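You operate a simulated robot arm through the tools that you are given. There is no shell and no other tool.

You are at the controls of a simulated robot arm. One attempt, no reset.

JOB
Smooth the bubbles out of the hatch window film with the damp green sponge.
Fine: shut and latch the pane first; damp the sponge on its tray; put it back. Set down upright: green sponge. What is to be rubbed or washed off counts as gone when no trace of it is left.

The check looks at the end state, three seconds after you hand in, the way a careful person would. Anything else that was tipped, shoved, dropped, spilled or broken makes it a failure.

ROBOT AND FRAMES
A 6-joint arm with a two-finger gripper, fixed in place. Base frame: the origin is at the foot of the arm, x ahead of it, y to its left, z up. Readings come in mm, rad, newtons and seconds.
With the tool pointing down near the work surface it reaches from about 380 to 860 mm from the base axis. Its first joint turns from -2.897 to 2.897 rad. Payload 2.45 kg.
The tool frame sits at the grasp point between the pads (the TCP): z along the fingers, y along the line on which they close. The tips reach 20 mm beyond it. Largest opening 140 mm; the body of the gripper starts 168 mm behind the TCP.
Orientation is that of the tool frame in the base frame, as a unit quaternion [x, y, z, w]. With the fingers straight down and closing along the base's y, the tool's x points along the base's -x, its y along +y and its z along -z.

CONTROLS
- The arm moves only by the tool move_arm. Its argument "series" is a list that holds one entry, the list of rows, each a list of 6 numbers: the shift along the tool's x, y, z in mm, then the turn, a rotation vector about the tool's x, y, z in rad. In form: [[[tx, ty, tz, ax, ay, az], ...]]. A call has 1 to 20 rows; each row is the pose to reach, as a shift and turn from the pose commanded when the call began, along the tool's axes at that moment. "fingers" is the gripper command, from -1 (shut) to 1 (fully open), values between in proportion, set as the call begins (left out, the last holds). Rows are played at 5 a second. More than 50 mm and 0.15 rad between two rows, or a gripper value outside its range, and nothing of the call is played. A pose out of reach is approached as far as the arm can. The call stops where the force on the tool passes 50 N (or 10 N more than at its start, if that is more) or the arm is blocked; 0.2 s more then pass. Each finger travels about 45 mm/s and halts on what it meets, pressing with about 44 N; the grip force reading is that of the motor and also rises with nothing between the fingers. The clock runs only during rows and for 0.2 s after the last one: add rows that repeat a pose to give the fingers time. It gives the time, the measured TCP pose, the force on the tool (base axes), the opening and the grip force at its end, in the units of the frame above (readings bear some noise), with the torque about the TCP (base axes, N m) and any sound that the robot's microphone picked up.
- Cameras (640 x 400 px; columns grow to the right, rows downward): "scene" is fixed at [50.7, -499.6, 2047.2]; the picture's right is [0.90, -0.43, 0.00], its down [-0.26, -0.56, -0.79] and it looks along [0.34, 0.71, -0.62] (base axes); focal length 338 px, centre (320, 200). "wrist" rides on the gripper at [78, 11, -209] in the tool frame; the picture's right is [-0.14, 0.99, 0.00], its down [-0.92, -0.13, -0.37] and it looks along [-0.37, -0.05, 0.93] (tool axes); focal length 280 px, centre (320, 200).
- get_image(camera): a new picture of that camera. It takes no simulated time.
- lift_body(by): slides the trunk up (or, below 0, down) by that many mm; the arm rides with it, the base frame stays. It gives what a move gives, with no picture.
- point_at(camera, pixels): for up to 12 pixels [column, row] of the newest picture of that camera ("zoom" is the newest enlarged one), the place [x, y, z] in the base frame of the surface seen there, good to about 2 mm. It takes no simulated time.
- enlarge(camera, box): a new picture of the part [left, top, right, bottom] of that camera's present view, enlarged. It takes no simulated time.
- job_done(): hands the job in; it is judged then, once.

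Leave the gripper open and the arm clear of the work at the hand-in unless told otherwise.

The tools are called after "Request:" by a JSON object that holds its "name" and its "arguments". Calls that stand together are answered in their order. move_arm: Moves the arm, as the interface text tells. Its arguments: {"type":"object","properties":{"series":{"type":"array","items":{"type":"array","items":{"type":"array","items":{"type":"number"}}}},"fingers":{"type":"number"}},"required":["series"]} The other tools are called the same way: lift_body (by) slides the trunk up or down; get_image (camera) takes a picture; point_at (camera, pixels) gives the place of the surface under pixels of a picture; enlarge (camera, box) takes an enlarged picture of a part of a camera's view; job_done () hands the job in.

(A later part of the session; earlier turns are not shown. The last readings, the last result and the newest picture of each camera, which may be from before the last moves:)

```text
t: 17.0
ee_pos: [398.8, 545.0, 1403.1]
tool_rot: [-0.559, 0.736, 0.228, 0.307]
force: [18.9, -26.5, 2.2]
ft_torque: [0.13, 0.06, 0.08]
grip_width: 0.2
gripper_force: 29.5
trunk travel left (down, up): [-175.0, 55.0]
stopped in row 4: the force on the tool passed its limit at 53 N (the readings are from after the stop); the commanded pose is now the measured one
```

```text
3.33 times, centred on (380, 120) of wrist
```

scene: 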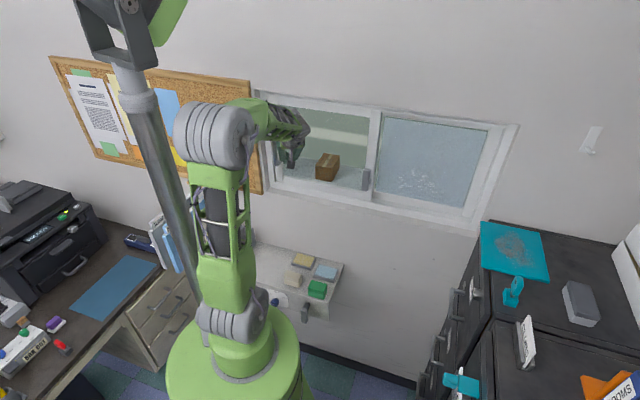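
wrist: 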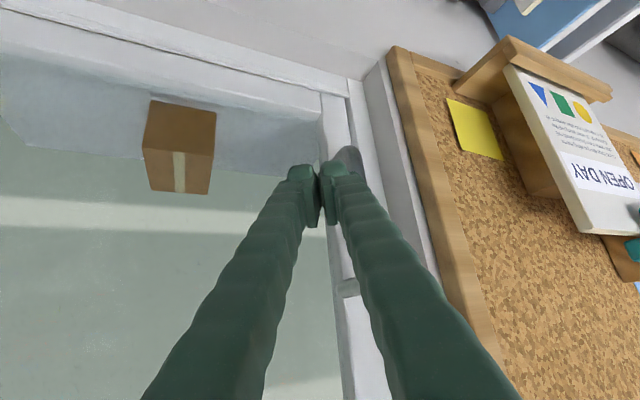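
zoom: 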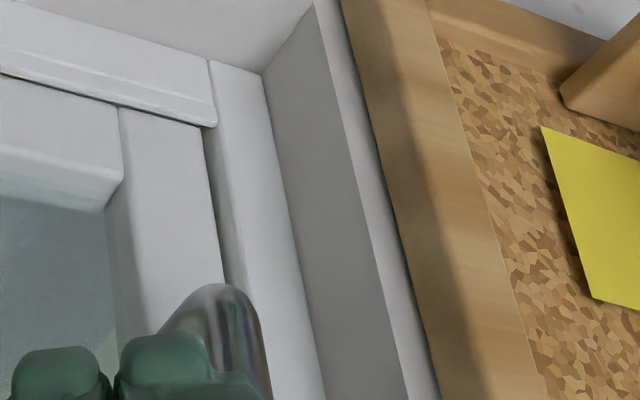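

The push met a 53 N stop at the same place as before, so the pane is fully shut. Next I back off to the right, then away from the wall, undo the 30° turn, and go to u≈197, n≈567 to look at the grey latch lever from the front.

Request:
{"name": "move_arm", "arguments": {"series": [[[10.6, -26, -10.6, 0, 0, 0], [21.2, -52, -21.2, 0, 0, 0], [45.7, -32, -45.7, 0, 0, 0], [70.2, -12, -70.2, 0, 0, 0], [82.4, -2, -82.4, 0, 0, 0], [93, -28, -93, 0.0925, 0, 0.0925], [103.6, -54, -103.6, 0.185, 0, 0.185], [114.2, -80, -114.2, 0.2775, 0, 0.2775], [124.8, -106, -124.8, 0.37, 0, 0.37], [139, -140.5, -139, 0.37, 0, 0.37], [153.1, -175, -153.1, 0.37, 0, 0.37], [167.3, -210, -167.3, 0.37, 0, 0.37]]]}}

Request:
{"name": "get_image", "arguments": {"camera": "wrist"}}

Request:
{"name": "get_image", "arguments": {"camera": "scene"}}

```text
t: 19.6
ee_pos: [533.9, 262.7, 1402.3]
tool_rot: [-0.351, 0.854, 0.143, 0.356]
force: [1.2, 0.5, 0.2]
ft_torque: [-0.01, 0.04, 0.03]
grip_width: 0.0
gripper_force: 29.5
trunk travel left (down, up): [-175.0, 55.0]
```

```text
taken
```

wrist: 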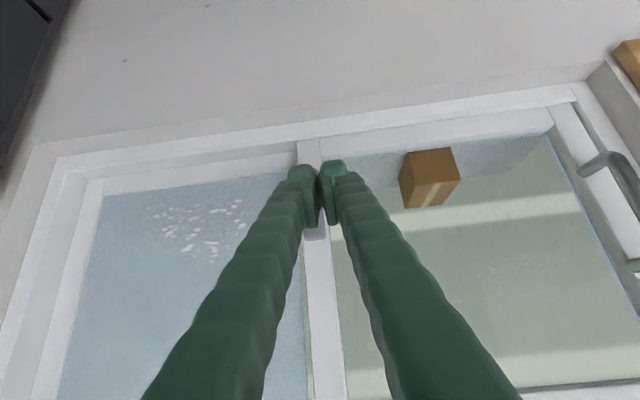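

```text
taken
```

scene: 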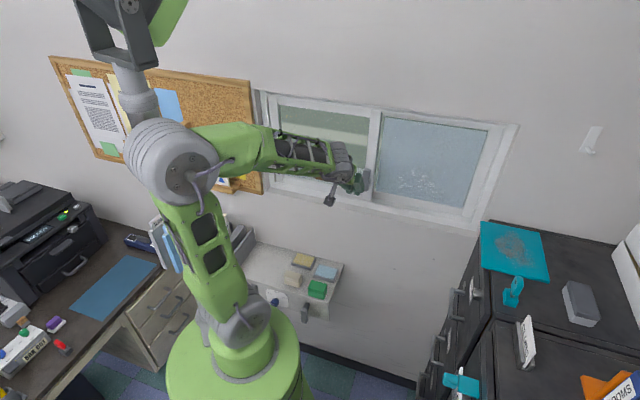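

The closed fingers hide the lever. I open them to see it between, and enlarge.

Request:
{"name": "move_arm", "arguments": {"series": [[[0, 0, 0, 0, 0, 0], [0, 0, 0, 0, 0, 0], [0, 0, 0, 0, 0, 0], [0, 0, 0, 0, 0, 0], [0, 0, 0, 0, 0, 0], [0, 0, 0, 0, 0, 0], [0, 0, 0, 0, 0, 0]]], "fingers": 1}}

Request:
{"name": "get_image", "arguments": {"camera": "wrist"}}

Request:
{"name": "enlarge", "arguments": {"camera": "wrist", "box": [230, 100, 410, 260]}}

Request:
{"name": "enlarge", "arguments": {"camera": "scene", "box": [330, 100, 430, 215]}}

```text
t: 21.2
ee_pos: [532.9, 262.1, 1401.6]
tool_rot: [-0.351, 0.854, 0.143, 0.356]
force: [-0.6, -1.1, 0.0]
ft_torque: [-0.02, 0.01, -0.04]
grip_width: 140.2
gripper_force: 0.1
trunk travel left (down, up): [-175.0, 55.0]
```

```text
taken
```

wrist: 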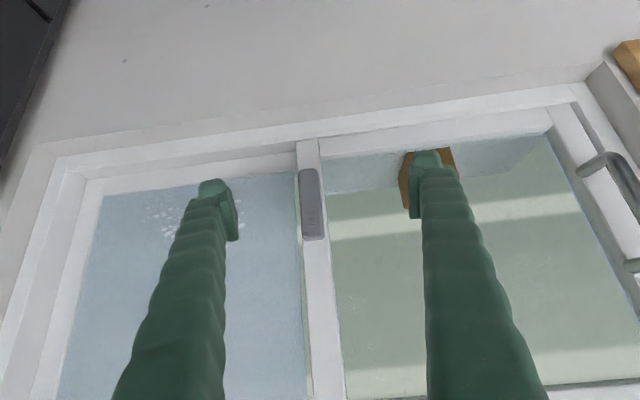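

```text
2.50 times, centred on (320, 180) of wrist
```

zoom: 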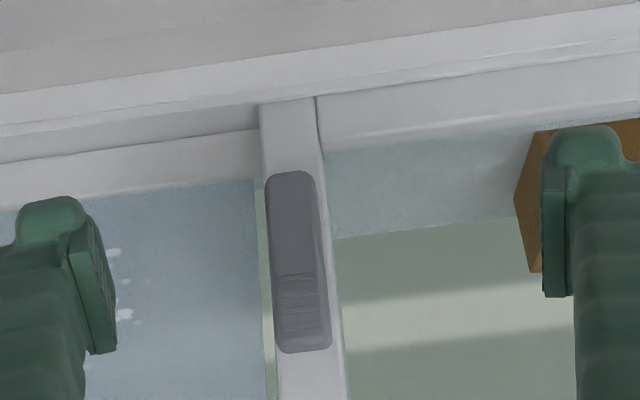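

```text
3.48 times, centred on (380, 158) of scene
```

zoom: 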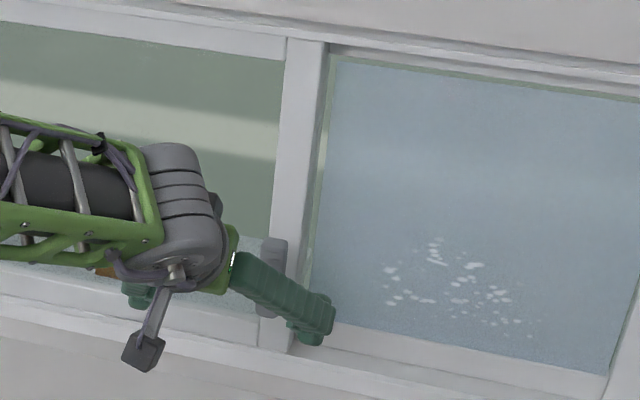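

The lever now stands on the shut pane's stile at about (311,205) in the wrist picture. I measure its ends and edges.

Request:
{"name": "enlarge", "arguments": {"camera": "wrist", "box": [270, 130, 360, 260]}}

Request:
{"name": "point_at", "arguments": {"camera": "zoom", "pixels": [[130, 130], [165, 300], [108, 200], [165, 200], [128, 320], [180, 330], [100, 110], [140, 105], [190, 300], [92, 60], [155, 60], [155, 345]]}}

Request:
{"name": "point_at", "arguments": {"camera": "scene", "pixels": [[366, 175], [366, 172], [366, 180], [364, 188], [370, 190], [414, 168], [445, 190], [482, 198], [456, 170], [440, 180], [376, 150], [466, 140]]}}

```text
3.08 times, centred on (315, 195) of wrist
```

zoom: 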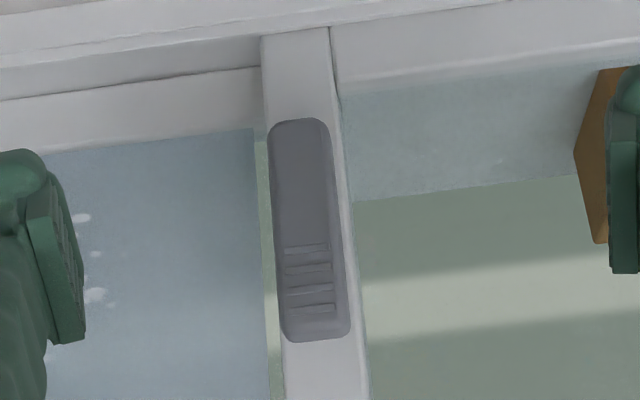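

```text
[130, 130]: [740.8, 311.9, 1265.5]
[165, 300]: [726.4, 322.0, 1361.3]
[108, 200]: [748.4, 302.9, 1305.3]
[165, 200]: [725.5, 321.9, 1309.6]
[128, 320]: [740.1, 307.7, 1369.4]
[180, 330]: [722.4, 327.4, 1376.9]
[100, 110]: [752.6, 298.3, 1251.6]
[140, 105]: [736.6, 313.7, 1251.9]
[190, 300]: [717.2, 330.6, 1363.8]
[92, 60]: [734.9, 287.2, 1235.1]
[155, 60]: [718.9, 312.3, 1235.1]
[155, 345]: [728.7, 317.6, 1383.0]
```

```text
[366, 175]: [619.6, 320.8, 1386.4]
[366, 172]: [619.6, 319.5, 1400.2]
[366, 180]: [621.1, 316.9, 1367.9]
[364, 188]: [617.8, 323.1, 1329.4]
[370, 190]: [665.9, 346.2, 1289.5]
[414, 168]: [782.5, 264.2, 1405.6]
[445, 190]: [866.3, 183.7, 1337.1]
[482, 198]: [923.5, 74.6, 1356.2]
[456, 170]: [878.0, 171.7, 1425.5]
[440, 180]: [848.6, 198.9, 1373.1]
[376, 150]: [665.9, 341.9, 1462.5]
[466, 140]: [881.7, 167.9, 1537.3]
```

I had misread the zoom columns; the paddle lies at columns 268-350 there. I ask again.

Request:
{"name": "point_at", "arguments": {"camera": "zoom", "pixels": [[298, 125], [300, 180], [312, 260], [318, 335], [272, 180], [328, 180], [288, 320], [346, 310], [335, 250], [278, 250], [300, 60], [340, 360]]}}

```text
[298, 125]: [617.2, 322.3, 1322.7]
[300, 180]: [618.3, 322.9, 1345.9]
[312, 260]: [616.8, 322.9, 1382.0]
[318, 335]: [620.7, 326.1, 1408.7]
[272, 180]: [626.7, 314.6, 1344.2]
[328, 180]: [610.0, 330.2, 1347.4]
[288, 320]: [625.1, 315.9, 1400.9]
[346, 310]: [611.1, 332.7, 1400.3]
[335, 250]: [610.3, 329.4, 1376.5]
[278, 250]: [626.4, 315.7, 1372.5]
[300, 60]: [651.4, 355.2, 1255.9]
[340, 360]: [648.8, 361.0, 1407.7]
```

The lever's paddle spans u≈198-221, z≈1318-1410, with its front at n≈664. Its shaft is near the lower end (z≈1332). I close the fingers and bring them to the right of its upper end (u≈251, n≈668, z≈1390).

Request:
{"name": "move_arm", "arguments": {"series": [[[4, -20, 4, 0, 0, 0], [8.5, -40, 8.5, 0, 0, 0], [8.5, -60, 8.5, 0, 0, 0], [8.5, -60, 8.5, 0, 0, 0], [8.5, -60, 8.5, 0, 0, 0], [8.5, -60, 8.5, 0, 0, 0], [8.5, -60, 8.5, 0, 0, 0], [8.5, -60, 8.5, 0, 0, 0], [-16.2, -60, 33.2, 0, 0, 0], [-41, -60, 58, 0, 0, 0], [-66.5, -60, 83.5, 0, 0, 0]]], "fingers": -1}}

Request:
{"name": "get_image", "arguments": {"camera": "wrist"}}

```text
t: 23.6
ee_pos: [655.2, 300.0, 1392.9]
tool_rot: [-0.352, 0.854, 0.144, 0.355]
force: [0.3, 0.7, -0.2]
ft_torque: [-0.01, 0.01, 0.01]
grip_width: 0.0
gripper_force: 29.3
trunk travel left (down, up): [-175.0, 55.0]
```

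```text
taken
```

wrist: 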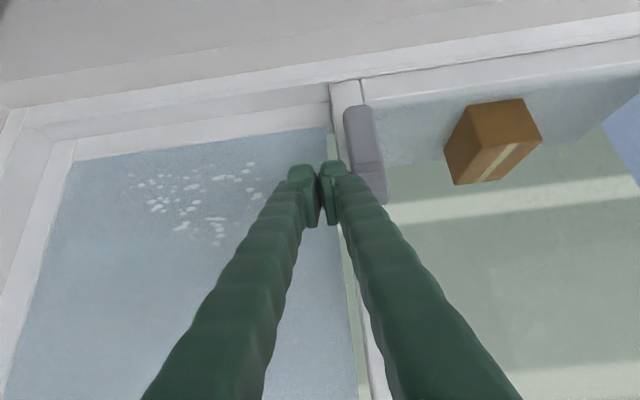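

The fingers are just right of the lever (u≈251, n≈675). I push left gently in 4 mm steps to find out whether the lever turns this way; the pane is already on its stop in that direction.

Request:
{"name": "move_arm", "arguments": {"series": [[[4, 5, -4, 0, 0, 0], [4, 10, -4, 0, 0, 0], [4, 14, -4, 0, 0, 0], [4, 18, -4, 0, 0, 0], [4, 22, -4, 0, 0, 0], [4, 26, -4, 0, 0, 0], [4, 30, -4, 0, 0, 0]]]}}

Request:
{"name": "get_image", "arguments": {"camera": "wrist"}}

Request:
{"name": "enlarge", "arguments": {"camera": "scene", "box": [330, 100, 430, 215]}}

```text
t: 25.2
ee_pos: [627.9, 314.7, 1390.5]
tool_rot: [-0.351, 0.854, 0.143, 0.356]
force: [0.6, -0.6, 1.0]
ft_torque: [0.0, 0.0, 0.04]
grip_width: 0.0
gripper_force: 29.7
trunk travel left (down, up): [-175.0, 55.0]
```

```text
taken
```

wrist: 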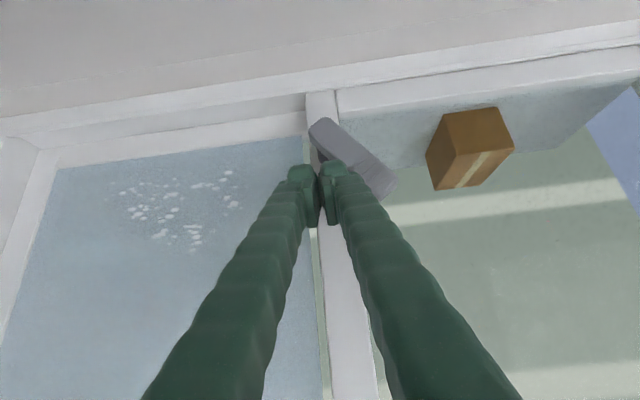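

```text
3.48 times, centred on (380, 158) of scene
```

zoom: 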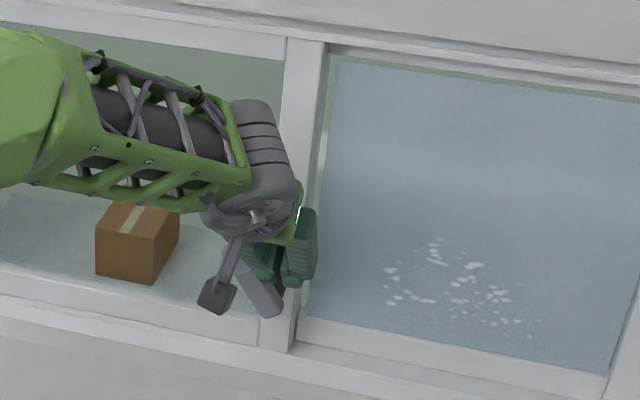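

The lever turns easily to the left (about 30° so far, seen tilted at (350,155)). I follow its arc around the shaft, moving left and then down, until it meets its stop.

Request:
{"name": "move_arm", "arguments": {"series": [[[-6.4, 17.5, -6.4, 0, 0, 0], [-6, 28, -6, 0, 0, 0], [-3.7, 39, -3.7, 0, 0, 0], [0.35, 50, 0.35, 0, 0, 0], [6.4, 59.5, 6.4, 0, 0, 0], [14.1, 67.5, 14.1, 0, 0, 0], [18, 67.5, 18, 0, 0, 0]]]}}

Request:
{"name": "get_image", "arguments": {"camera": "wrist"}}

Request:
{"name": "enlarge", "arguments": {"camera": "scene", "box": [310, 100, 430, 215]}}

```text
t: 26.8
ee_pos: [579.7, 362.1, 1367.5]
tool_rot: [-0.352, 0.853, 0.143, 0.358]
force: [-0.6, 2.7, 14.1]
ft_torque: [0.06, 0.01, -0.05]
grip_width: 6.1
gripper_force: 29.4
trunk travel left (down, up): [-175.0, 55.0]
```

```text
taken
```

wrist: 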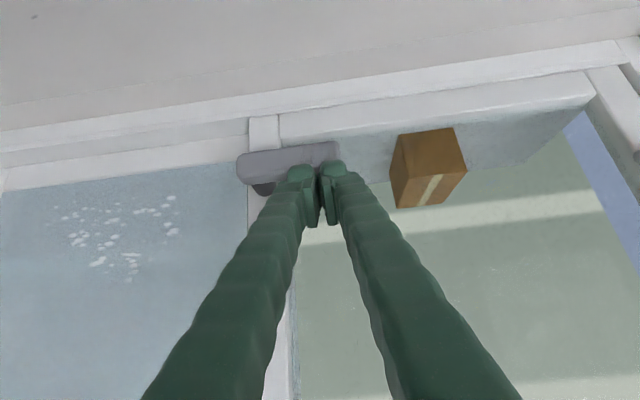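

```text
3.48 times, centred on (370, 158) of scene
```

zoom: 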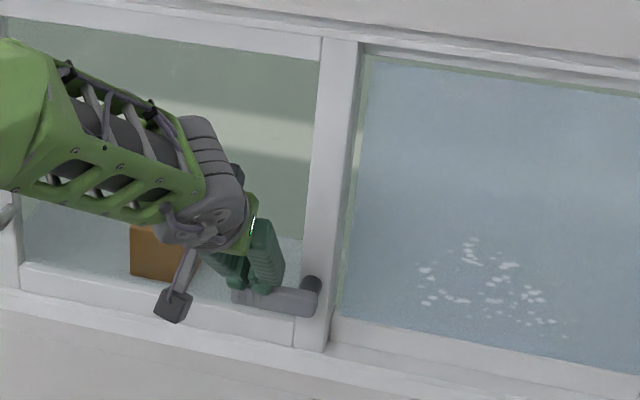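

The lever is horizontal now, with 14 N of upward force on the tool. I press down a little more in small steps to be sure it's at its stop.

Request:
{"name": "move_arm", "arguments": {"series": [[[2, 0, 2, 0, 0, 0], [4, 0, 4, 0, 0, 0], [6, 0, 6, 0, 0, 0], [8, 0, 8, 0, 0, 0], [10, 0, 10, 0, 0, 0]]]}}

Request:
{"name": "get_image", "arguments": {"camera": "wrist"}}

Request:
{"name": "enlarge", "arguments": {"camera": "scene", "box": [310, 100, 430, 215]}}

```text
t: 27.6
ee_pos: [582.3, 362.7, 1367.3]
tool_rot: [-0.349, 0.851, 0.144, 0.365]
force: [-7.6, -5.3, 18.4]
ft_torque: [-0.19, 0.17, 0.02]
grip_width: 6.0
gripper_force: 28.9
trunk travel left (down, up): [-175.0, 55.0]
stopped in row 4: the force on the tool passed its limit at 52 N (the readings are from after the stop); the commanded pose is now the measured one
```

```text
taken
```

wrist: 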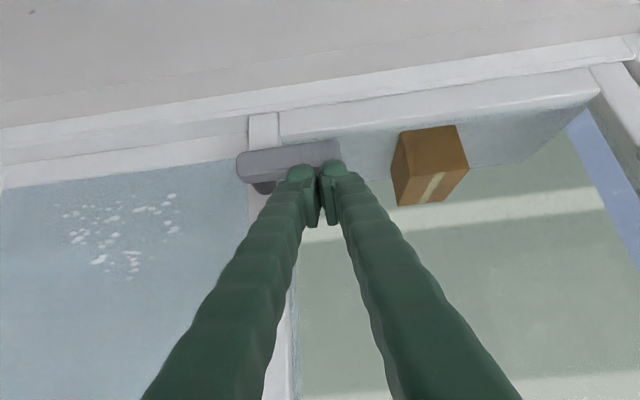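

```text
3.48 times, centred on (370, 158) of scene
```

zoom: 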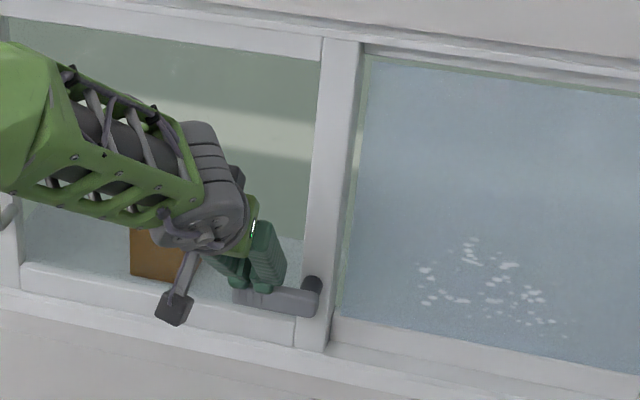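

The lever is hard on its stop at 90°, so it should be latched. I want to check that the pane really is held. I lift off, go around the lever's left end (u≈131), lower the fingers, and press its end gently to the right, in line with its shaft.

Request:
{"name": "move_arm", "arguments": {"series": [[[-10.6, 0, -10.6, 0, 0, 0], [-10.6, 30, -10.6, 0, 0, 0], [-10.6, 60, -10.6, 0, 0, 0], [10, 60, 10, 0, 0, 0], [28, 60, 28, 0, 0, 0], [42.4, 60, 42.4, 0, 0, 0], [42.4, 50, 42.4, 0, 0, 0], [42.4, 46, 42.4, 0, 0, 0], [42.4, 43, 42.4, 0, 0, 0], [42.4, 40, 42.4, 0, 0, 0], [42.4, 38, 42.4, 0, 0, 0]]]}}

Request:
{"name": "get_image", "arguments": {"camera": "wrist"}}

Request:
{"name": "enlarge", "arguments": {"camera": "scene", "box": [250, 90, 430, 220]}}

```text
t: 30.0
ee_pos: [550.2, 397.1, 1304.1]
tool_rot: [-0.354, 0.85, 0.147, 0.361]
force: [-32.1, 26.9, -3.9]
ft_torque: [-0.57, -0.68, -0.31]
grip_width: 0.1
gripper_force: 29.4
out of reach, approached as far as the arm can: row 6
trunk travel left (down, up): [-175.0, 55.0]
```

```text
taken
```

wrist: 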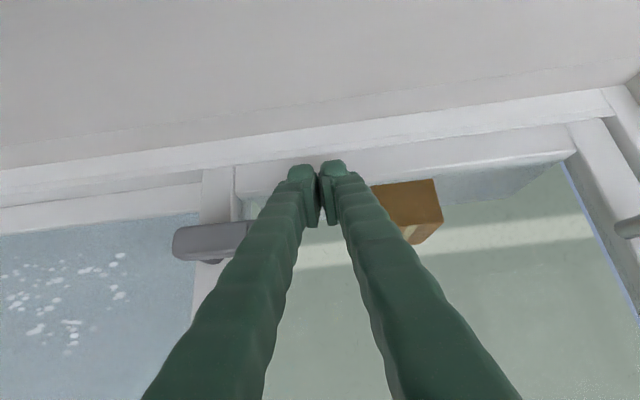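

```text
3.08 times, centred on (340, 155) of scene
```

zoom: 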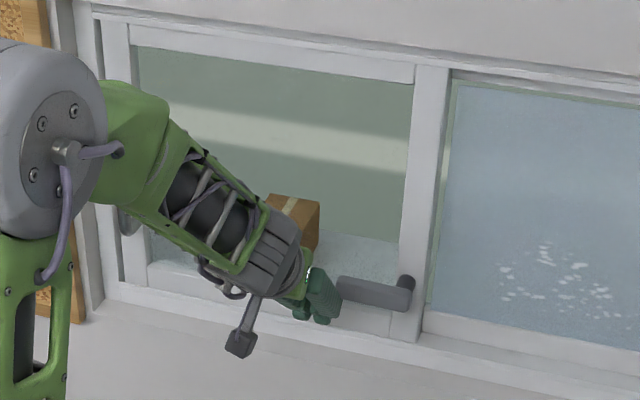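

The tool pushes with about 42 N to the right and the pane doesn't move, while before it slid with hardly any force: it is latched. I back off, retreat from the wall to above the sponge (u≈91, n≈478), and turn the tool to point straight down, opening the fingers to about 100 mm.

Request:
{"name": "move_arm", "arguments": {"series": [[[0, 12, 0, 0, 0, 0], [28, 15, -28, 0, 0, 0], [56.6, 15, -56.6, 0, 0, 0], [85, 15, -85, 0, 0, 0], [113, 15, -113, 0, 0, 0], [135.8, 15, -135.8, 0, 0, 0], [135.8, 15, -135.8, 0, 0.131, 0], [135.8, 15, -135.8, 0, 0.262, 0], [135.8, 15, -135.8, 0, 0.393, 0], [135.8, 15, -135.8, 0, 0.524, 0], [135.8, 15, -135.8, 0, 0.655, 0], [135.8, 15, -135.8, 0, 0.785, 0]]], "fingers": 0.43}}

Request:
{"name": "get_image", "arguments": {"camera": "wrist"}}

Request:
{"name": "get_image", "arguments": {"camera": "scene"}}

```text
t: 32.6
ee_pos: [410.6, 267.1, 1300.1]
tool_rot: [-0.378, 0.926, -0.002, 0.007]
force: [0.7, 0.8, -0.5]
ft_torque: [-0.07, 0.05, -0.02]
grip_width: 100.1
gripper_force: 0.0
out of reach, approached as far as the arm can: row 5, 6, 7
trunk travel left (down, up): [-175.0, 55.0]
```

```text
taken
```

wrist: 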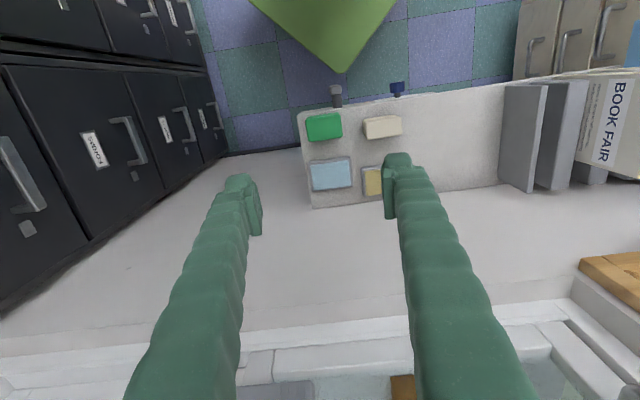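

```text
taken
```

scene: 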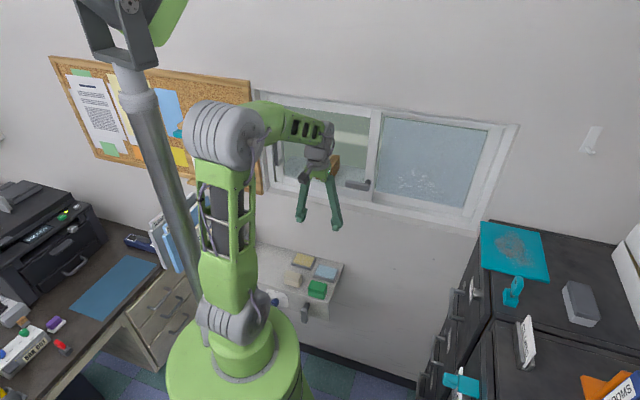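

The tool points down above the shelf, and the sponge shows at (325,127). I correct the small heading error, shift 10 mm left to be over the sponge, and go down to z≈1050.

Request:
{"name": "move_arm", "arguments": {"series": [[[0.5, 5, 40, -0.009, 0.0114, -0.0104], [1, 10.5, 85, -0.009, 0.0114, -0.0104], [1, 10.5, 130, -0.009, 0.0114, -0.0104], [1, 10.5, 175, -0.009, 0.0114, -0.0104], [1, 10.5, 215, -0.009, 0.0114, -0.0104], [1, 10.5, 250, -0.009, 0.0114, -0.0104], [1, 10.5, 250, -0.009, 0.0114, -0.0104]]]}}

Request:
{"name": "get_image", "arguments": {"camera": "wrist"}}

Request:
{"name": "get_image", "arguments": {"camera": "scene"}}

```text
t: 34.2
ee_pos: [407.4, 275.3, 1054.5]
tool_rot: [-0.383, 0.924, 0.002, 0.002]
force: [0.0, -0.6, -1.2]
ft_torque: [0.01, -0.03, -0.04]
grip_width: 100.2
gripper_force: 0.0
trunk travel left (down, up): [-175.0, 55.0]
```

```text
taken
```

wrist: 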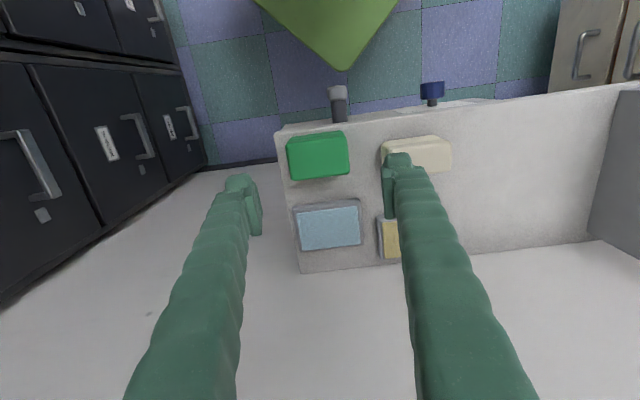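

```text
taken
```

scene: 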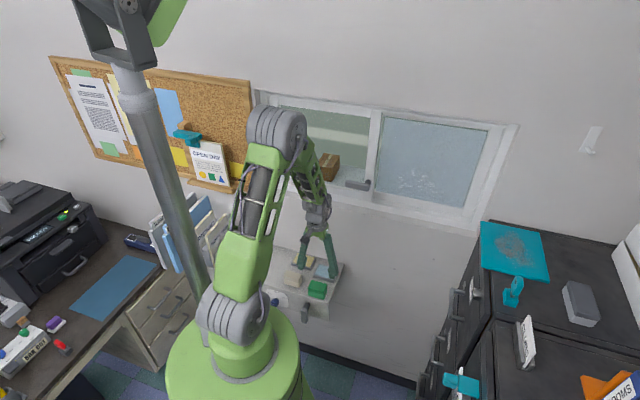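

I measure the sponge's outline from this closer view, at columns 285-350, rows 130-182.

Request:
{"name": "enlarge", "arguments": {"camera": "wrist", "box": [265, 110, 475, 260]}}

Request:
{"name": "point_at", "arguments": {"camera": "zoom", "pixels": [[75, 85], [245, 72], [250, 195], [88, 205], [160, 130], [72, 190], [255, 190], [165, 205], [195, 345], [120, 300], [290, 270], [370, 100]]}}

```text
2.67 times, centred on (370, 185) of wrist
```

zoom: 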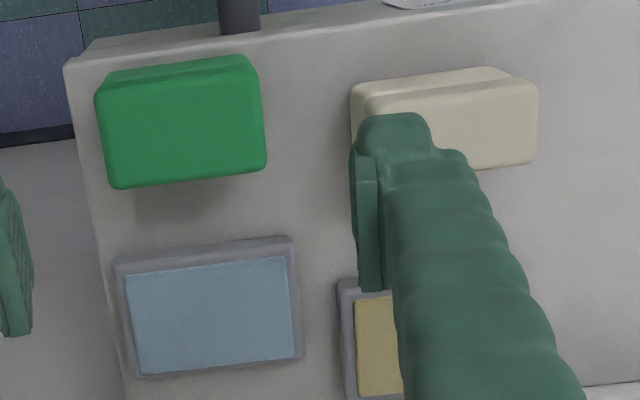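

```text
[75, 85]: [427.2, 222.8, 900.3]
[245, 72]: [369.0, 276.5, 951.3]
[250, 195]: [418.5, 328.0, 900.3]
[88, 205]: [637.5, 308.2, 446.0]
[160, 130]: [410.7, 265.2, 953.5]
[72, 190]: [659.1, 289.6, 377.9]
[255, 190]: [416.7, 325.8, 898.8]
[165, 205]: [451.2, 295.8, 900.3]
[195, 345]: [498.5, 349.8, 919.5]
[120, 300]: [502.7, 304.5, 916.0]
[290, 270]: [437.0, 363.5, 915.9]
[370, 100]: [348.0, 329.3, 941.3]
```

Request:
{"name": "point_at", "arguments": {"camera": "zoom", "pixels": [[104, 130], [110, 150], [258, 110], [262, 140], [175, 80], [185, 175], [118, 183], [262, 165], [112, 92], [240, 75], [180, 68], [140, 320]]}}

```text
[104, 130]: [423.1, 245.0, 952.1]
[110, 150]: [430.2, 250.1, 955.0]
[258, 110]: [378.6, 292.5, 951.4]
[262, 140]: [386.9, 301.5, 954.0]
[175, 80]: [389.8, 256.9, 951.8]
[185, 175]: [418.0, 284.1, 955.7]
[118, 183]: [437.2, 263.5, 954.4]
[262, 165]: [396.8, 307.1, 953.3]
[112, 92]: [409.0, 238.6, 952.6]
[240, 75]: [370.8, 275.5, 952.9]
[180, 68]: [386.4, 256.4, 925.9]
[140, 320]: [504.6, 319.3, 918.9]
```

Sponge: centre at u≈93.6, n≈477, top z≈954, aligned with the wall. I shift 6 mm back towards the robot and go down to about z≈960, then check again.

Request:
{"name": "move_arm", "arguments": {"series": [[[3, 0, 30, 0, 0, 0], [6, 0, 60, 0, 0, 0], [6, 0, 80, 0, 0, 0], [6, 0, 95, 0, 0, 0], [6, 0, 95, 0, 0, 0], [6, 0, 95, 0, 0, 0]]]}}

Request:
{"name": "get_image", "arguments": {"camera": "wrist"}}

```text
t: 35.6
ee_pos: [402.5, 272.3, 955.5]
tool_rot: [-0.382, 0.924, 0.001, 0.001]
force: [-0.2, 0.4, -0.9]
ft_torque: [-0.01, -0.01, 0.01]
grip_width: 100.0
gripper_force: 0.0
trunk travel left (down, up): [-175.0, 55.0]
```

```text
taken
```

wrist: 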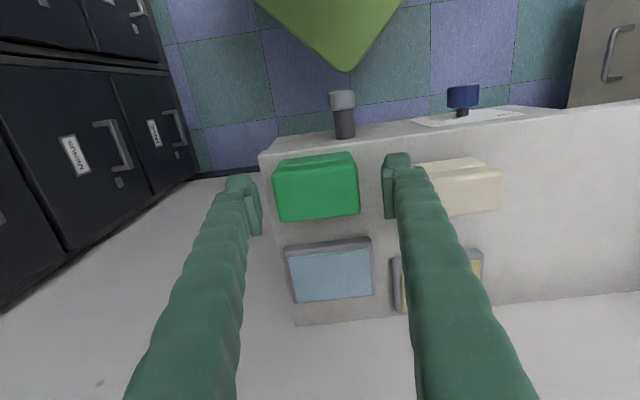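

Centred on the sponge (u≈92, n≈477, z≈955), with the fingers straddling it and clear of the beige one. I go down 19 mm more.

Request:
{"name": "move_arm", "arguments": {"series": [[[0, 0, 10, 0, 0, 0], [0, 0, 19, 0, 0, 0], [0, 0, 19, 0, 0, 0]]]}}

Request:
{"name": "move_arm", "arguments": {"series": [[[0, 0, 0, 0, 0, 0], [0, 0, 0, 0, 0, 0], [0, 0, 0, 0, 0, 0], [0, 0, 0, 0, 0, 0], [0, 0, 0, 0, 0, 0]]], "fingers": -1}}

Request:
{"name": "get_image", "arguments": {"camera": "wrist"}}

```text
t: 36.4
ee_pos: [402.5, 272.1, 937.9]
tool_rot: [-0.383, 0.924, 0.001, 0.001]
force: [0.2, 0.5, -0.1]
ft_torque: [-0.01, -0.01, 0.0]
grip_width: 100.1
gripper_force: 0.1
trunk travel left (down, up): [-175.0, 55.0]
```

```text
t: 37.6
ee_pos: [402.0, 272.4, 938.9]
tool_rot: [-0.384, 0.923, 0.003, 0.001]
force: [-0.8, -0.7, 0.6]
ft_torque: [-0.01, 0.0, 0.03]
grip_width: 68.8
gripper_force: 44.5
trunk travel left (down, up): [-175.0, 55.0]
```

```text
taken
```

wrist: 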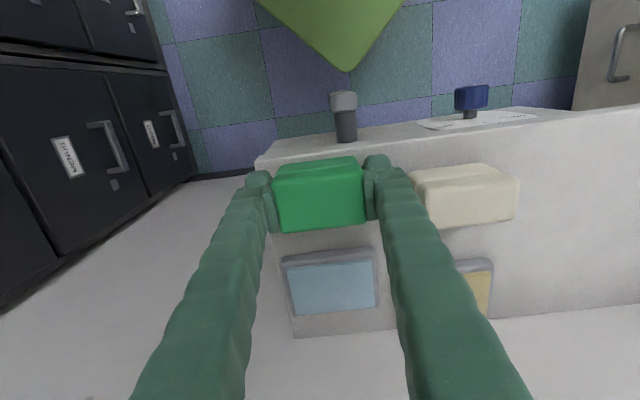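

The sponge is held (68.8 mm wide, 44.5 N). I lift it 60 mm and move it 110 mm towards the wall, over the blue tray pad.

Request:
{"name": "move_arm", "arguments": {"series": [[[0, 0, -20, 0, 0, 0], [0, 0, -45, 0, 0, 0], [0, 0, -65, 0, 0, 0], [-35, -1, -65, 0, 0, 0], [-70, -2, -65, 0, 0, 0], [-100, -2, -65, 0, 0, 0], [-110, -2, -65, 0, 0, 0], [-110, -2, -65, 0, 0, 0]]]}}

Request:
{"name": "get_image", "arguments": {"camera": "wrist"}}

Request:
{"name": "get_image", "arguments": {"camera": "scene"}}

```text
t: 39.4
ee_pos: [478.3, 346.8, 1004.2]
tool_rot: [-0.384, 0.924, 0.001, 0.002]
force: [-0.2, 0.7, -0.4]
ft_torque: [0.02, 0.03, -0.03]
grip_width: 68.9
gripper_force: 44.3
trunk travel left (down, up): [-175.0, 55.0]
```

```text
taken
```

wrist: 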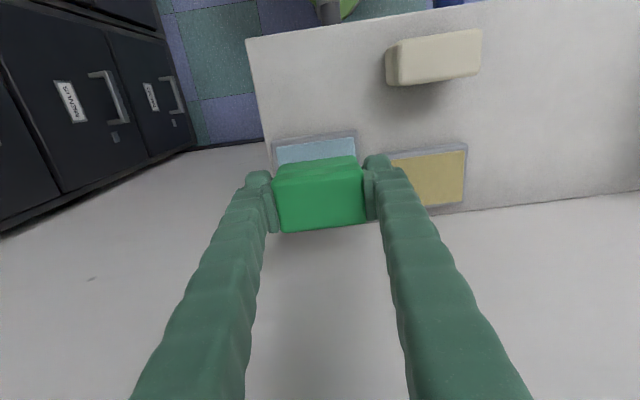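

```text
taken
```

scene: 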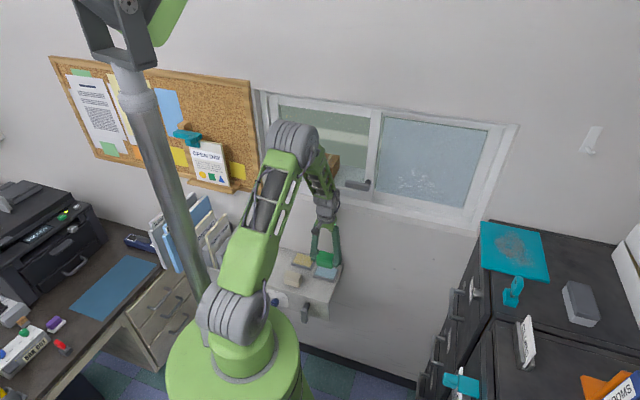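

The sponge is above the blue pad (pad centre u≈93, n≈586). I lower it about 46 mm until it touches the pad (contact expected at TCP z≈958).

Request:
{"name": "move_arm", "arguments": {"series": [[[-3, 0, 20, 0, 0, 0], [-3, 0, 36, 0, 0, 0], [-3, 0, 41, 0, 0, 0], [-3, 0, 44, 0, 0, 0], [-3, 0, 46, 0, 0, 0], [-3, 0, 47, 0, 0, 0]]]}}

Request:
{"name": "get_image", "arguments": {"camera": "wrist"}}

Request:
{"name": "enlarge", "arguments": {"camera": "scene", "box": [270, 220, 360, 310]}}

```text
t: 40.8
ee_pos: [483.0, 350.8, 958.7]
tool_rot: [-0.384, 0.923, 0.002, 0.004]
force: [-4.6, -5.0, 38.0]
ft_torque: [0.0, 0.0, 0.01]
grip_width: 69.0
gripper_force: 44.0
trunk travel left (down, up): [-175.0, 55.0]
```

```text
taken
```

wrist: 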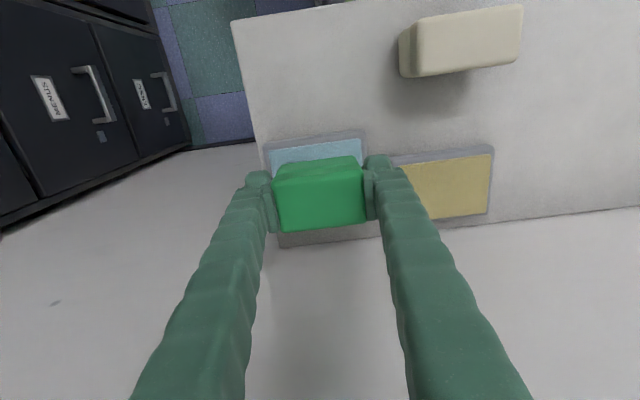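

```text
4.44 times, centred on (315, 265) of scene
```

zoom: 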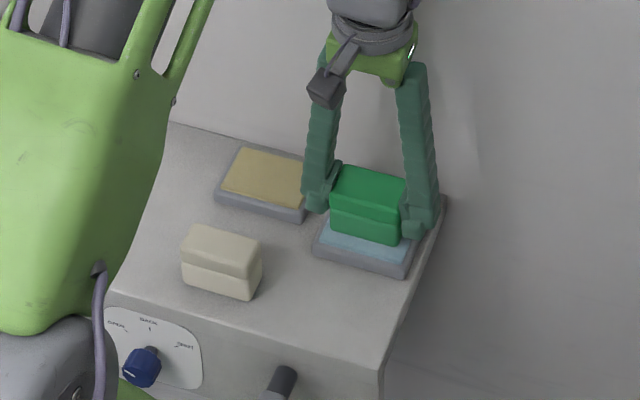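

The sponge is pressed on the blue pad with about 38 N. I hold it there for a couple of seconds to take up water.

Request:
{"name": "move_arm", "arguments": {"series": [[[0, 0, -0.5, 0, 0, 0], [0, 0, -0.5, 0, 0, 0], [0, 0, -0.5, 0, 0, 0], [0, 0, -0.5, 0, 0, 0], [0, 0, -0.5, 0, 0, 0], [0, 0, -0.5, 0, 0, 0], [0, 0, -0.5, 0, 0, 0], [0, 0, -0.5, 0, 0, 0], [0, 0, -0.5, 0, 0, 0], [0, 0, -0.5, 0, 0, 0], [0, 0, -0.5, 0, 0, 0], [0, 0, -0.5, 0, 0, 0]]]}}

Request:
{"name": "get_image", "arguments": {"camera": "wrist"}}

Request:
{"name": "enlarge", "arguments": {"camera": "scene", "box": [290, 235, 350, 295]}}

```text
t: 43.4
ee_pos: [483.1, 350.2, 956.7]
tool_rot: [-0.384, 0.923, 0.001, 0.002]
force: [3.6, 2.6, 37.1]
ft_torque: [-0.19, 0.15, -0.15]
grip_width: 69.2
gripper_force: 44.2
trunk travel left (down, up): [-175.0, 55.0]
```

```text
taken
```

wrist: 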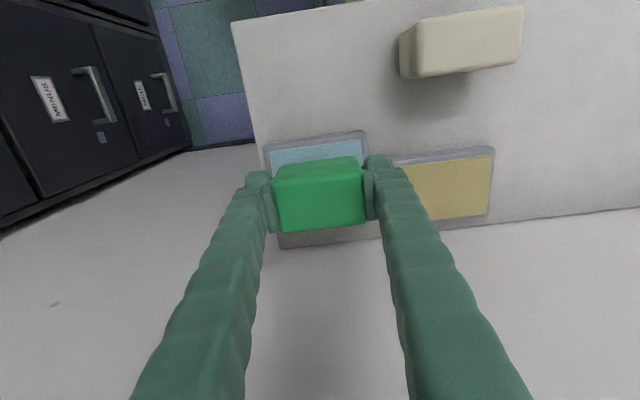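

```text
6.67 times, centred on (320, 265) of scene
```

zoom: 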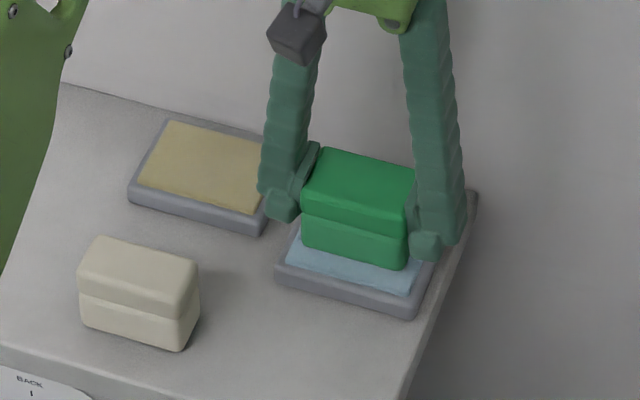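

Damped for about 2.5 s. Now I lift straight up, then carry the sponge up and right to u≈394, n≈450, z≈1400, with the tool still pointing down.

Request:
{"name": "move_arm", "arguments": {"series": [[[0, 0, -30, 0, 0, 0], [0, 0, -60, 0, 0, 0], [11.6, -25, -92, 0, 0, 0], [23.2, -50, -124, 0, 0, 0], [34.8, -75, -156, 0, 0, 0], [46.3, -100, -188, 0, 0, 0], [58, -125, -220, 0, 0, 0], [69.5, -150, -252, 0, 0, 0], [81, -175, -284, 0, 0, 0], [92.7, -200, -316, 0, 0, 0], [104.3, -225, -348, 0, 0, 0], [115.8, -250, -380, 0, 0, 0], [127.4, -275, -412, 0, 0, 0], [139, -300, -443, 0, 0, 0]]]}}

Request:
{"name": "get_image", "arguments": {"camera": "wrist"}}

Request:
{"name": "get_image", "arguments": {"camera": "scene"}}

```text
t: 46.4
ee_pos: [595.0, 40.9, 1396.2]
tool_rot: [-0.383, 0.924, 0.002, 0.0]
force: [0.5, -0.3, 0.0]
ft_torque: [0.01, 0.0, -0.01]
grip_width: 69.1
gripper_force: 44.5
trunk travel left (down, up): [-175.0, 55.0]
```

```text
taken
```

wrist: 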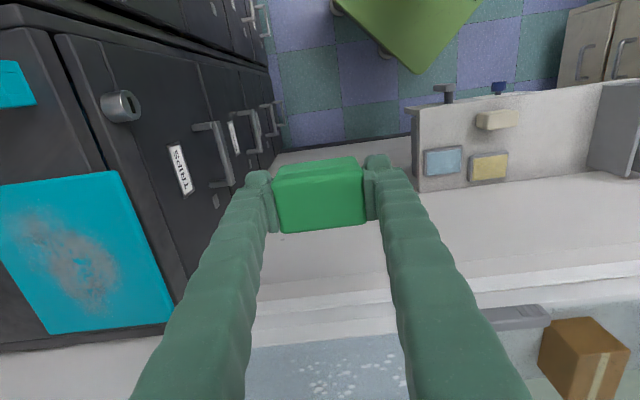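

```text
taken
```

scene: 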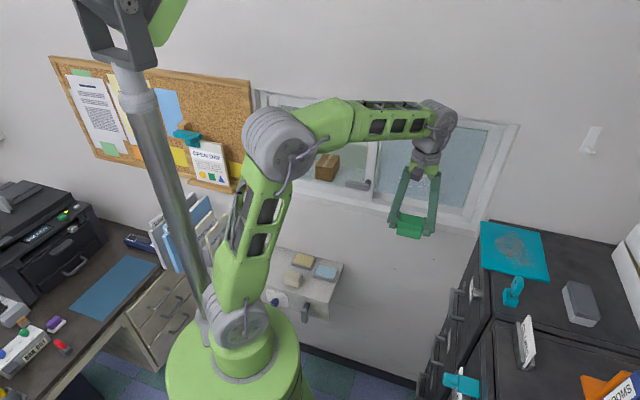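

Holding the sponge clear at u≈392, n≈450, z≈1396. I tilt the tool 90° up so the sponge's underside faces the window.

Request:
{"name": "move_arm", "arguments": {"series": [[[0, 0, 0, 0, -0.131, 0], [0, 0, 0, 0, -0.262, 0], [0, 0, 0, 0, -0.393, 0], [0, 0, 0, 0, -0.524, 0], [0, 0, 0, 0, -0.655, 0], [0, 0, 0, 0, -0.785, 0], [0, 0, 0, 0, -0.916, 0], [0, 0, 0, 0, -1.047, 0], [0, 0, 0, 0, -1.178, 0], [0, 0, 0, 0, -1.309, 0], [0, 0, 0, 0, -1.44, 0], [0, 0, 0, 0, -1.571, 0], [0, 0, 0, 0, -1.571, 0]]]}}

Request:
{"name": "get_image", "arguments": {"camera": "wrist"}}

Request:
{"name": "get_image", "arguments": {"camera": "scene"}}

```text
t: 49.2
ee_pos: [595.6, 38.2, 1396.8]
tool_rot: [-0.27, 0.652, 0.271, 0.654]
force: [-0.9, 0.6, -0.7]
ft_torque: [-0.01, 0.0, -0.01]
grip_width: 68.7
gripper_force: 44.1
trunk travel left (down, up): [-175.0, 55.0]
```

```text
taken
```

wrist: 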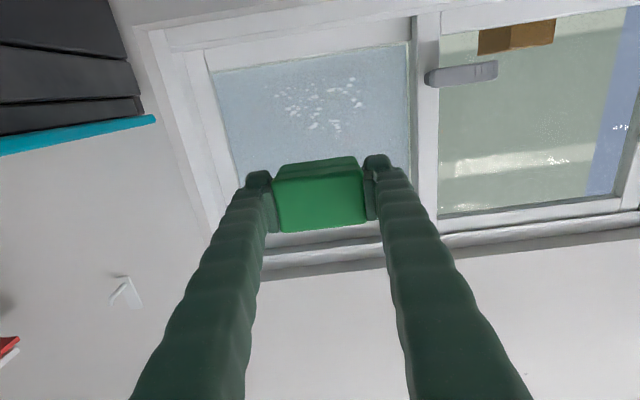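

```text
taken
```

scene: 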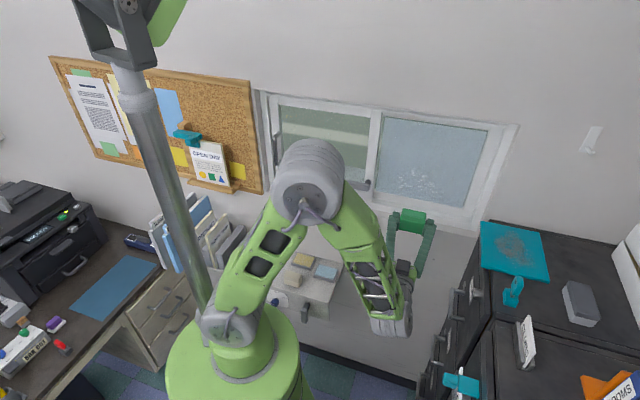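

The bubbles show at columns 272-365, rows 75-132. I measure their extents and the film's borders.

Request:
{"name": "enlarge", "arguments": {"camera": "wrist", "box": [250, 50, 400, 150]}}

Request:
{"name": "point_at", "arguments": {"camera": "zoom", "pixels": [[110, 195], [480, 225], [440, 120], [200, 345], [360, 350], [230, 140], [100, 180], [490, 190], [290, 240], [130, 230], [400, 320], [350, 120]]}}

Request:
{"name": "point_at", "arguments": {"camera": "wrist", "pixels": [[218, 80], [230, 130], [402, 100], [405, 60], [300, 62], [215, 65], [300, 45], [207, 100], [255, 165], [412, 120], [425, 100], [390, 50]]}}

```text
4.00 times, centred on (325, 100) of wrist
```

zoom: 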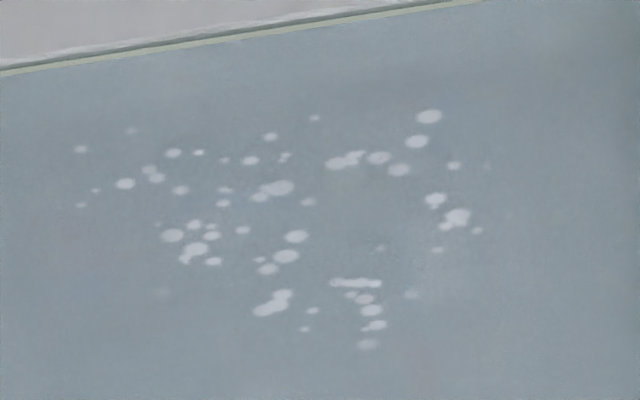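

```text
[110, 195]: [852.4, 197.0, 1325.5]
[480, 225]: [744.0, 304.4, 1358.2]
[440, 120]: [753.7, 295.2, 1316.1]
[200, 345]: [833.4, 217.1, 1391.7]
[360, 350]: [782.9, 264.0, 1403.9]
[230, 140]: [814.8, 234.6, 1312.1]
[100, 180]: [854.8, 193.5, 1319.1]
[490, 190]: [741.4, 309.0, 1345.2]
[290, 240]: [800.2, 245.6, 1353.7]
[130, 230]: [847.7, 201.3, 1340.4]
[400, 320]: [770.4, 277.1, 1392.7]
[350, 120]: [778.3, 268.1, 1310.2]
```

```text
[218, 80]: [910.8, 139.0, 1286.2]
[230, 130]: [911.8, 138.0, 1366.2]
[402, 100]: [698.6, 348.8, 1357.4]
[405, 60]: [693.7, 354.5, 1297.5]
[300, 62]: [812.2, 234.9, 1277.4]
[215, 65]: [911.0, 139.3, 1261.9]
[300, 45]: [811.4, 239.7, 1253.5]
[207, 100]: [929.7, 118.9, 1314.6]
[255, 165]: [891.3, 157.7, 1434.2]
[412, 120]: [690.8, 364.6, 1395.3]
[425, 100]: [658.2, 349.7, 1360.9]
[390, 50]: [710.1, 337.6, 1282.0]
```

Bubbles span u≈309-478, z≈1306-1404. The film spans u≈245-546 from z≈1277 up, and the glass is at n≈742. I move in front of the right end of the top row (u≈460, z≈1400) and advance to n≈685, short of contact (expected at n≈704).

Request:
{"name": "move_arm", "arguments": {"series": [[[-0.6, -13, 45, 0, 0, 0], [-1.2, -26, 90, 0, 0, 0], [-1.8, -40, 135, 0, 0, 0], [-2.4, -53, 180, 0, 0, 0], [-3, -66, 215, 0, 0, 0], [-3, -66, 235, 0, 0, 0], [-3, -66, 235, 0, 0, 0]]]}}

Request:
{"name": "get_image", "arguments": {"camera": "wrist"}}

Request:
{"name": "get_image", "arguments": {"camera": "scene"}}

```text
t: 50.8
ee_pos: [810.4, 156.1, 1401.7]
tool_rot: [-0.27, 0.652, 0.272, 0.654]
force: [0.5, -1.4, -1.0]
ft_torque: [0.01, 0.0, -0.02]
grip_width: 68.8
gripper_force: 44.1
trunk travel left (down, up): [-175.0, 55.0]
```

```text
taken
```

wrist: 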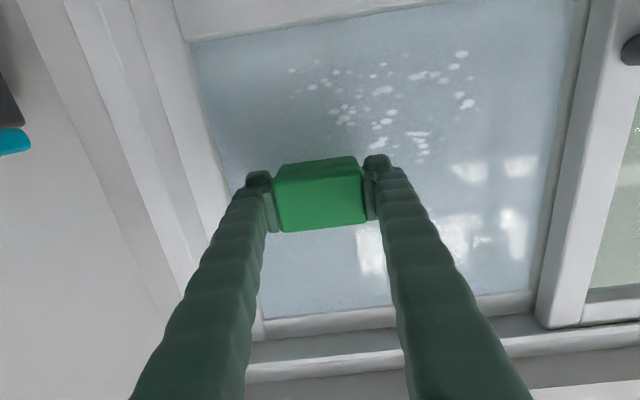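

```text
taken
```

scene: 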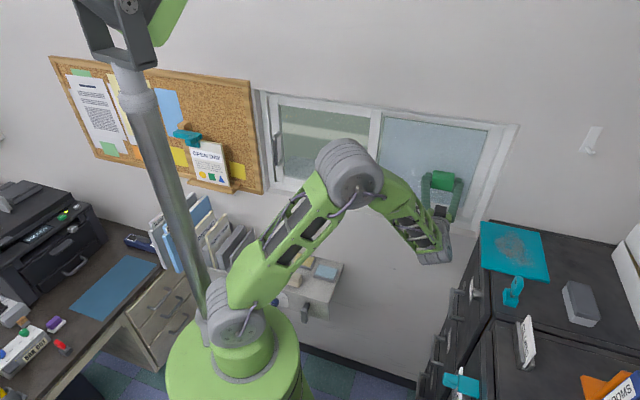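

In front of the glass at u≈463, n≈683. I advance slowly, about 22 mm, until the sponge touches the film with a light force.

Request:
{"name": "move_arm", "arguments": {"series": [[[0, 0, 10, 0, 0, 0], [0, 0, 16, 0, 0, 0], [0, 0, 19, 0, 0, 0], [0, 0, 21, 0, 0, 0], [0, 0, 21, 0, 0, 0]]]}}

```text
t: 52.0
ee_pos: [824.2, 172.1, 1400.7]
tool_rot: [-0.27, 0.653, 0.271, 0.654]
force: [-9.1, -7.4, -3.1]
ft_torque: [-0.1, 0.2, -0.32]
grip_width: 68.9
gripper_force: 44.0
trunk travel left (down, up): [-175.0, 55.0]
```

Contact is at n≈704.5 with about 12 N of pressing force. I start wiping left along the top row, 72 mm first, to see the effect and the force.

Request:
{"name": "move_arm", "arguments": {"series": [[[0, 12, 0, 0, 0, 0], [0, 24, 0, 0, 0, 0], [0, 36, 0, 0, 0, 0], [0, 48, 0, 0, 0, 0], [0, 60, 0, 0, 0, 0], [0, 72, 0, 0, 0, 0]]]}}

Request:
{"name": "get_image", "arguments": {"camera": "wrist"}}

```text
t: 53.4
ee_pos: [771.1, 222.4, 1402.9]
tool_rot: [-0.27, 0.652, 0.272, 0.654]
force: [-3.5, -7.9, -0.5]
ft_torque: [-0.14, 0.05, -0.3]
grip_width: 68.8
gripper_force: 43.8
trunk travel left (down, up): [-175.0, 55.0]
```

```text
taken
```

wrist: 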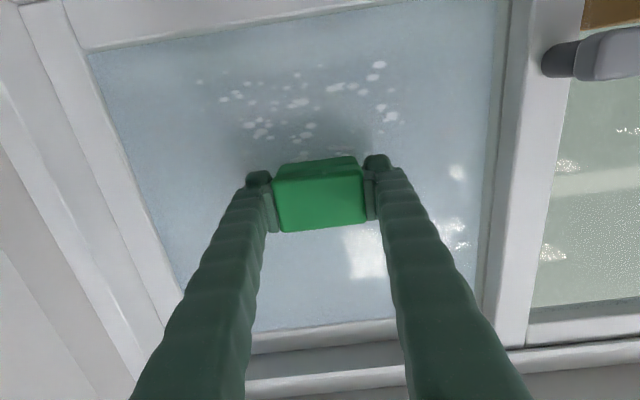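

The sponge slides smoothly with about 8 N. I carry on to u≈318 with slightly more pressure, then step down 28 mm and wipe back to the right.

Request:
{"name": "move_arm", "arguments": {"series": [[[0, 12, 0.5, 0, 0, 0], [0, 24, 0.5, 0, 0, 0], [0, 36, 0.5, 0, 0, 0], [0, 48, 0.5, 0, 0, 0], [0, 60, 0.5, 0, 0, 0], [0, 72, 0.5, 0, 0, 0], [10, 72, 0.5, 0, 0, 0], [20, 72, 0.5, 0, 0, 0], [28, 72, 0.5, 0, 0, 0], [28, 60, 0.5, 0, 0, 0], [28, 48, 0.5, 0, 0, 0]]]}}

Request:
{"name": "get_image", "arguments": {"camera": "wrist"}}

```text
t: 55.8
ee_pos: [736.0, 258.3, 1372.3]
tool_rot: [-0.27, 0.652, 0.272, 0.654]
force: [-16.6, -5.5, -1.8]
ft_torque: [-0.07, 0.16, 0.21]
grip_width: 69.3
gripper_force: 43.7
trunk travel left (down, up): [-175.0, 55.0]
```

```text
taken
```

wrist: 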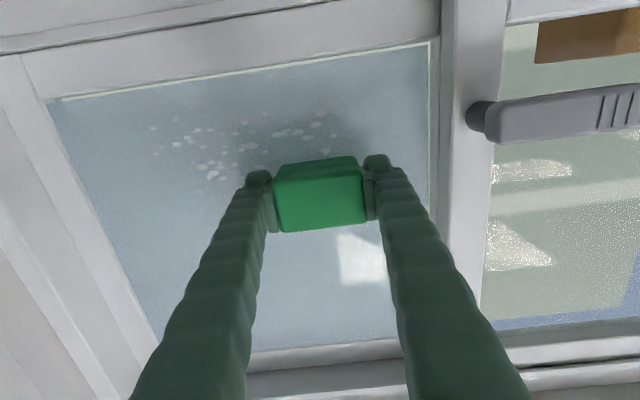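

About 15 N on the glass. I continue right along the second row (z≈1372) to u≈465, then step down to z≈1344.

Request:
{"name": "move_arm", "arguments": {"series": [[[0, -12, 0, 0, 0, 0], [0, -24, 0, 0, 0, 0], [0, -36, 0, 0, 0, 0], [0, -48, 0, 0, 0, 0], [0, -60, 0.2, 0, 0, 0], [0, -72, 0.2, 0, 0, 0], [0, -84, 0.3, 0, 0, 0], [0, -96, 0.3, 0, 0, 0], [0, -108, 0.4, 0, 0, 0], [0, -120, 0.5, 0, 0, 0], [0, -130, 0.5, 0, 0, 0], [10, -130, 0.5, 0, 0, 0], [20, -130, 0.5, 0, 0, 0], [28, -130, 0.5, 0, 0, 0]]]}}

Request:
{"name": "get_image", "arguments": {"camera": "wrist"}}

Request:
{"name": "enlarge", "arguments": {"camera": "scene", "box": [360, 100, 520, 230]}}

```text
t: 58.8
ee_pos: [830.8, 163.4, 1346.6]
tool_rot: [-0.269, 0.652, 0.271, 0.655]
force: [-11.9, -11.7, 7.0]
ft_torque: [0.02, 0.07, -0.08]
grip_width: 69.0
gripper_force: 44.6
trunk travel left (down, up): [-175.0, 55.0]
```

```text
taken
```

wrist: 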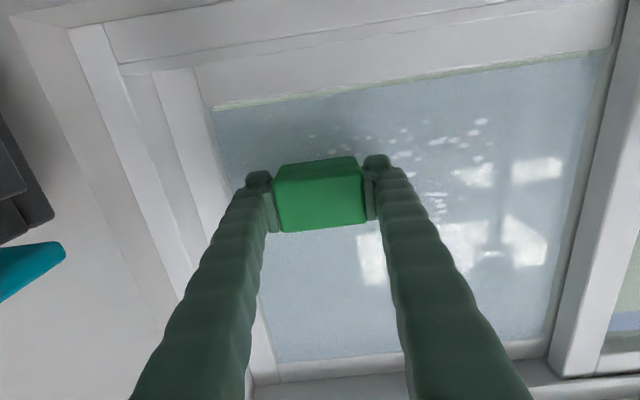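

```text
3.08 times, centred on (440, 165) of scene
```

zoom: 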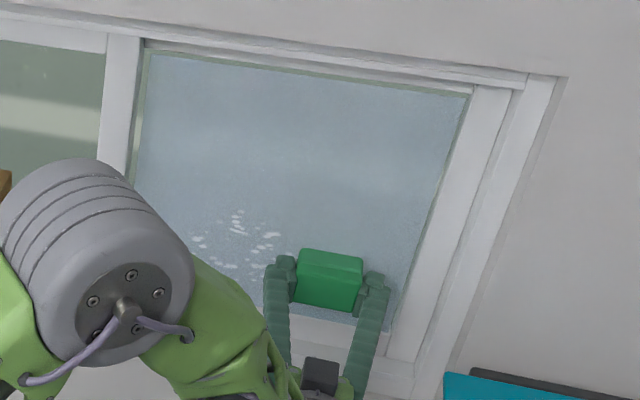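

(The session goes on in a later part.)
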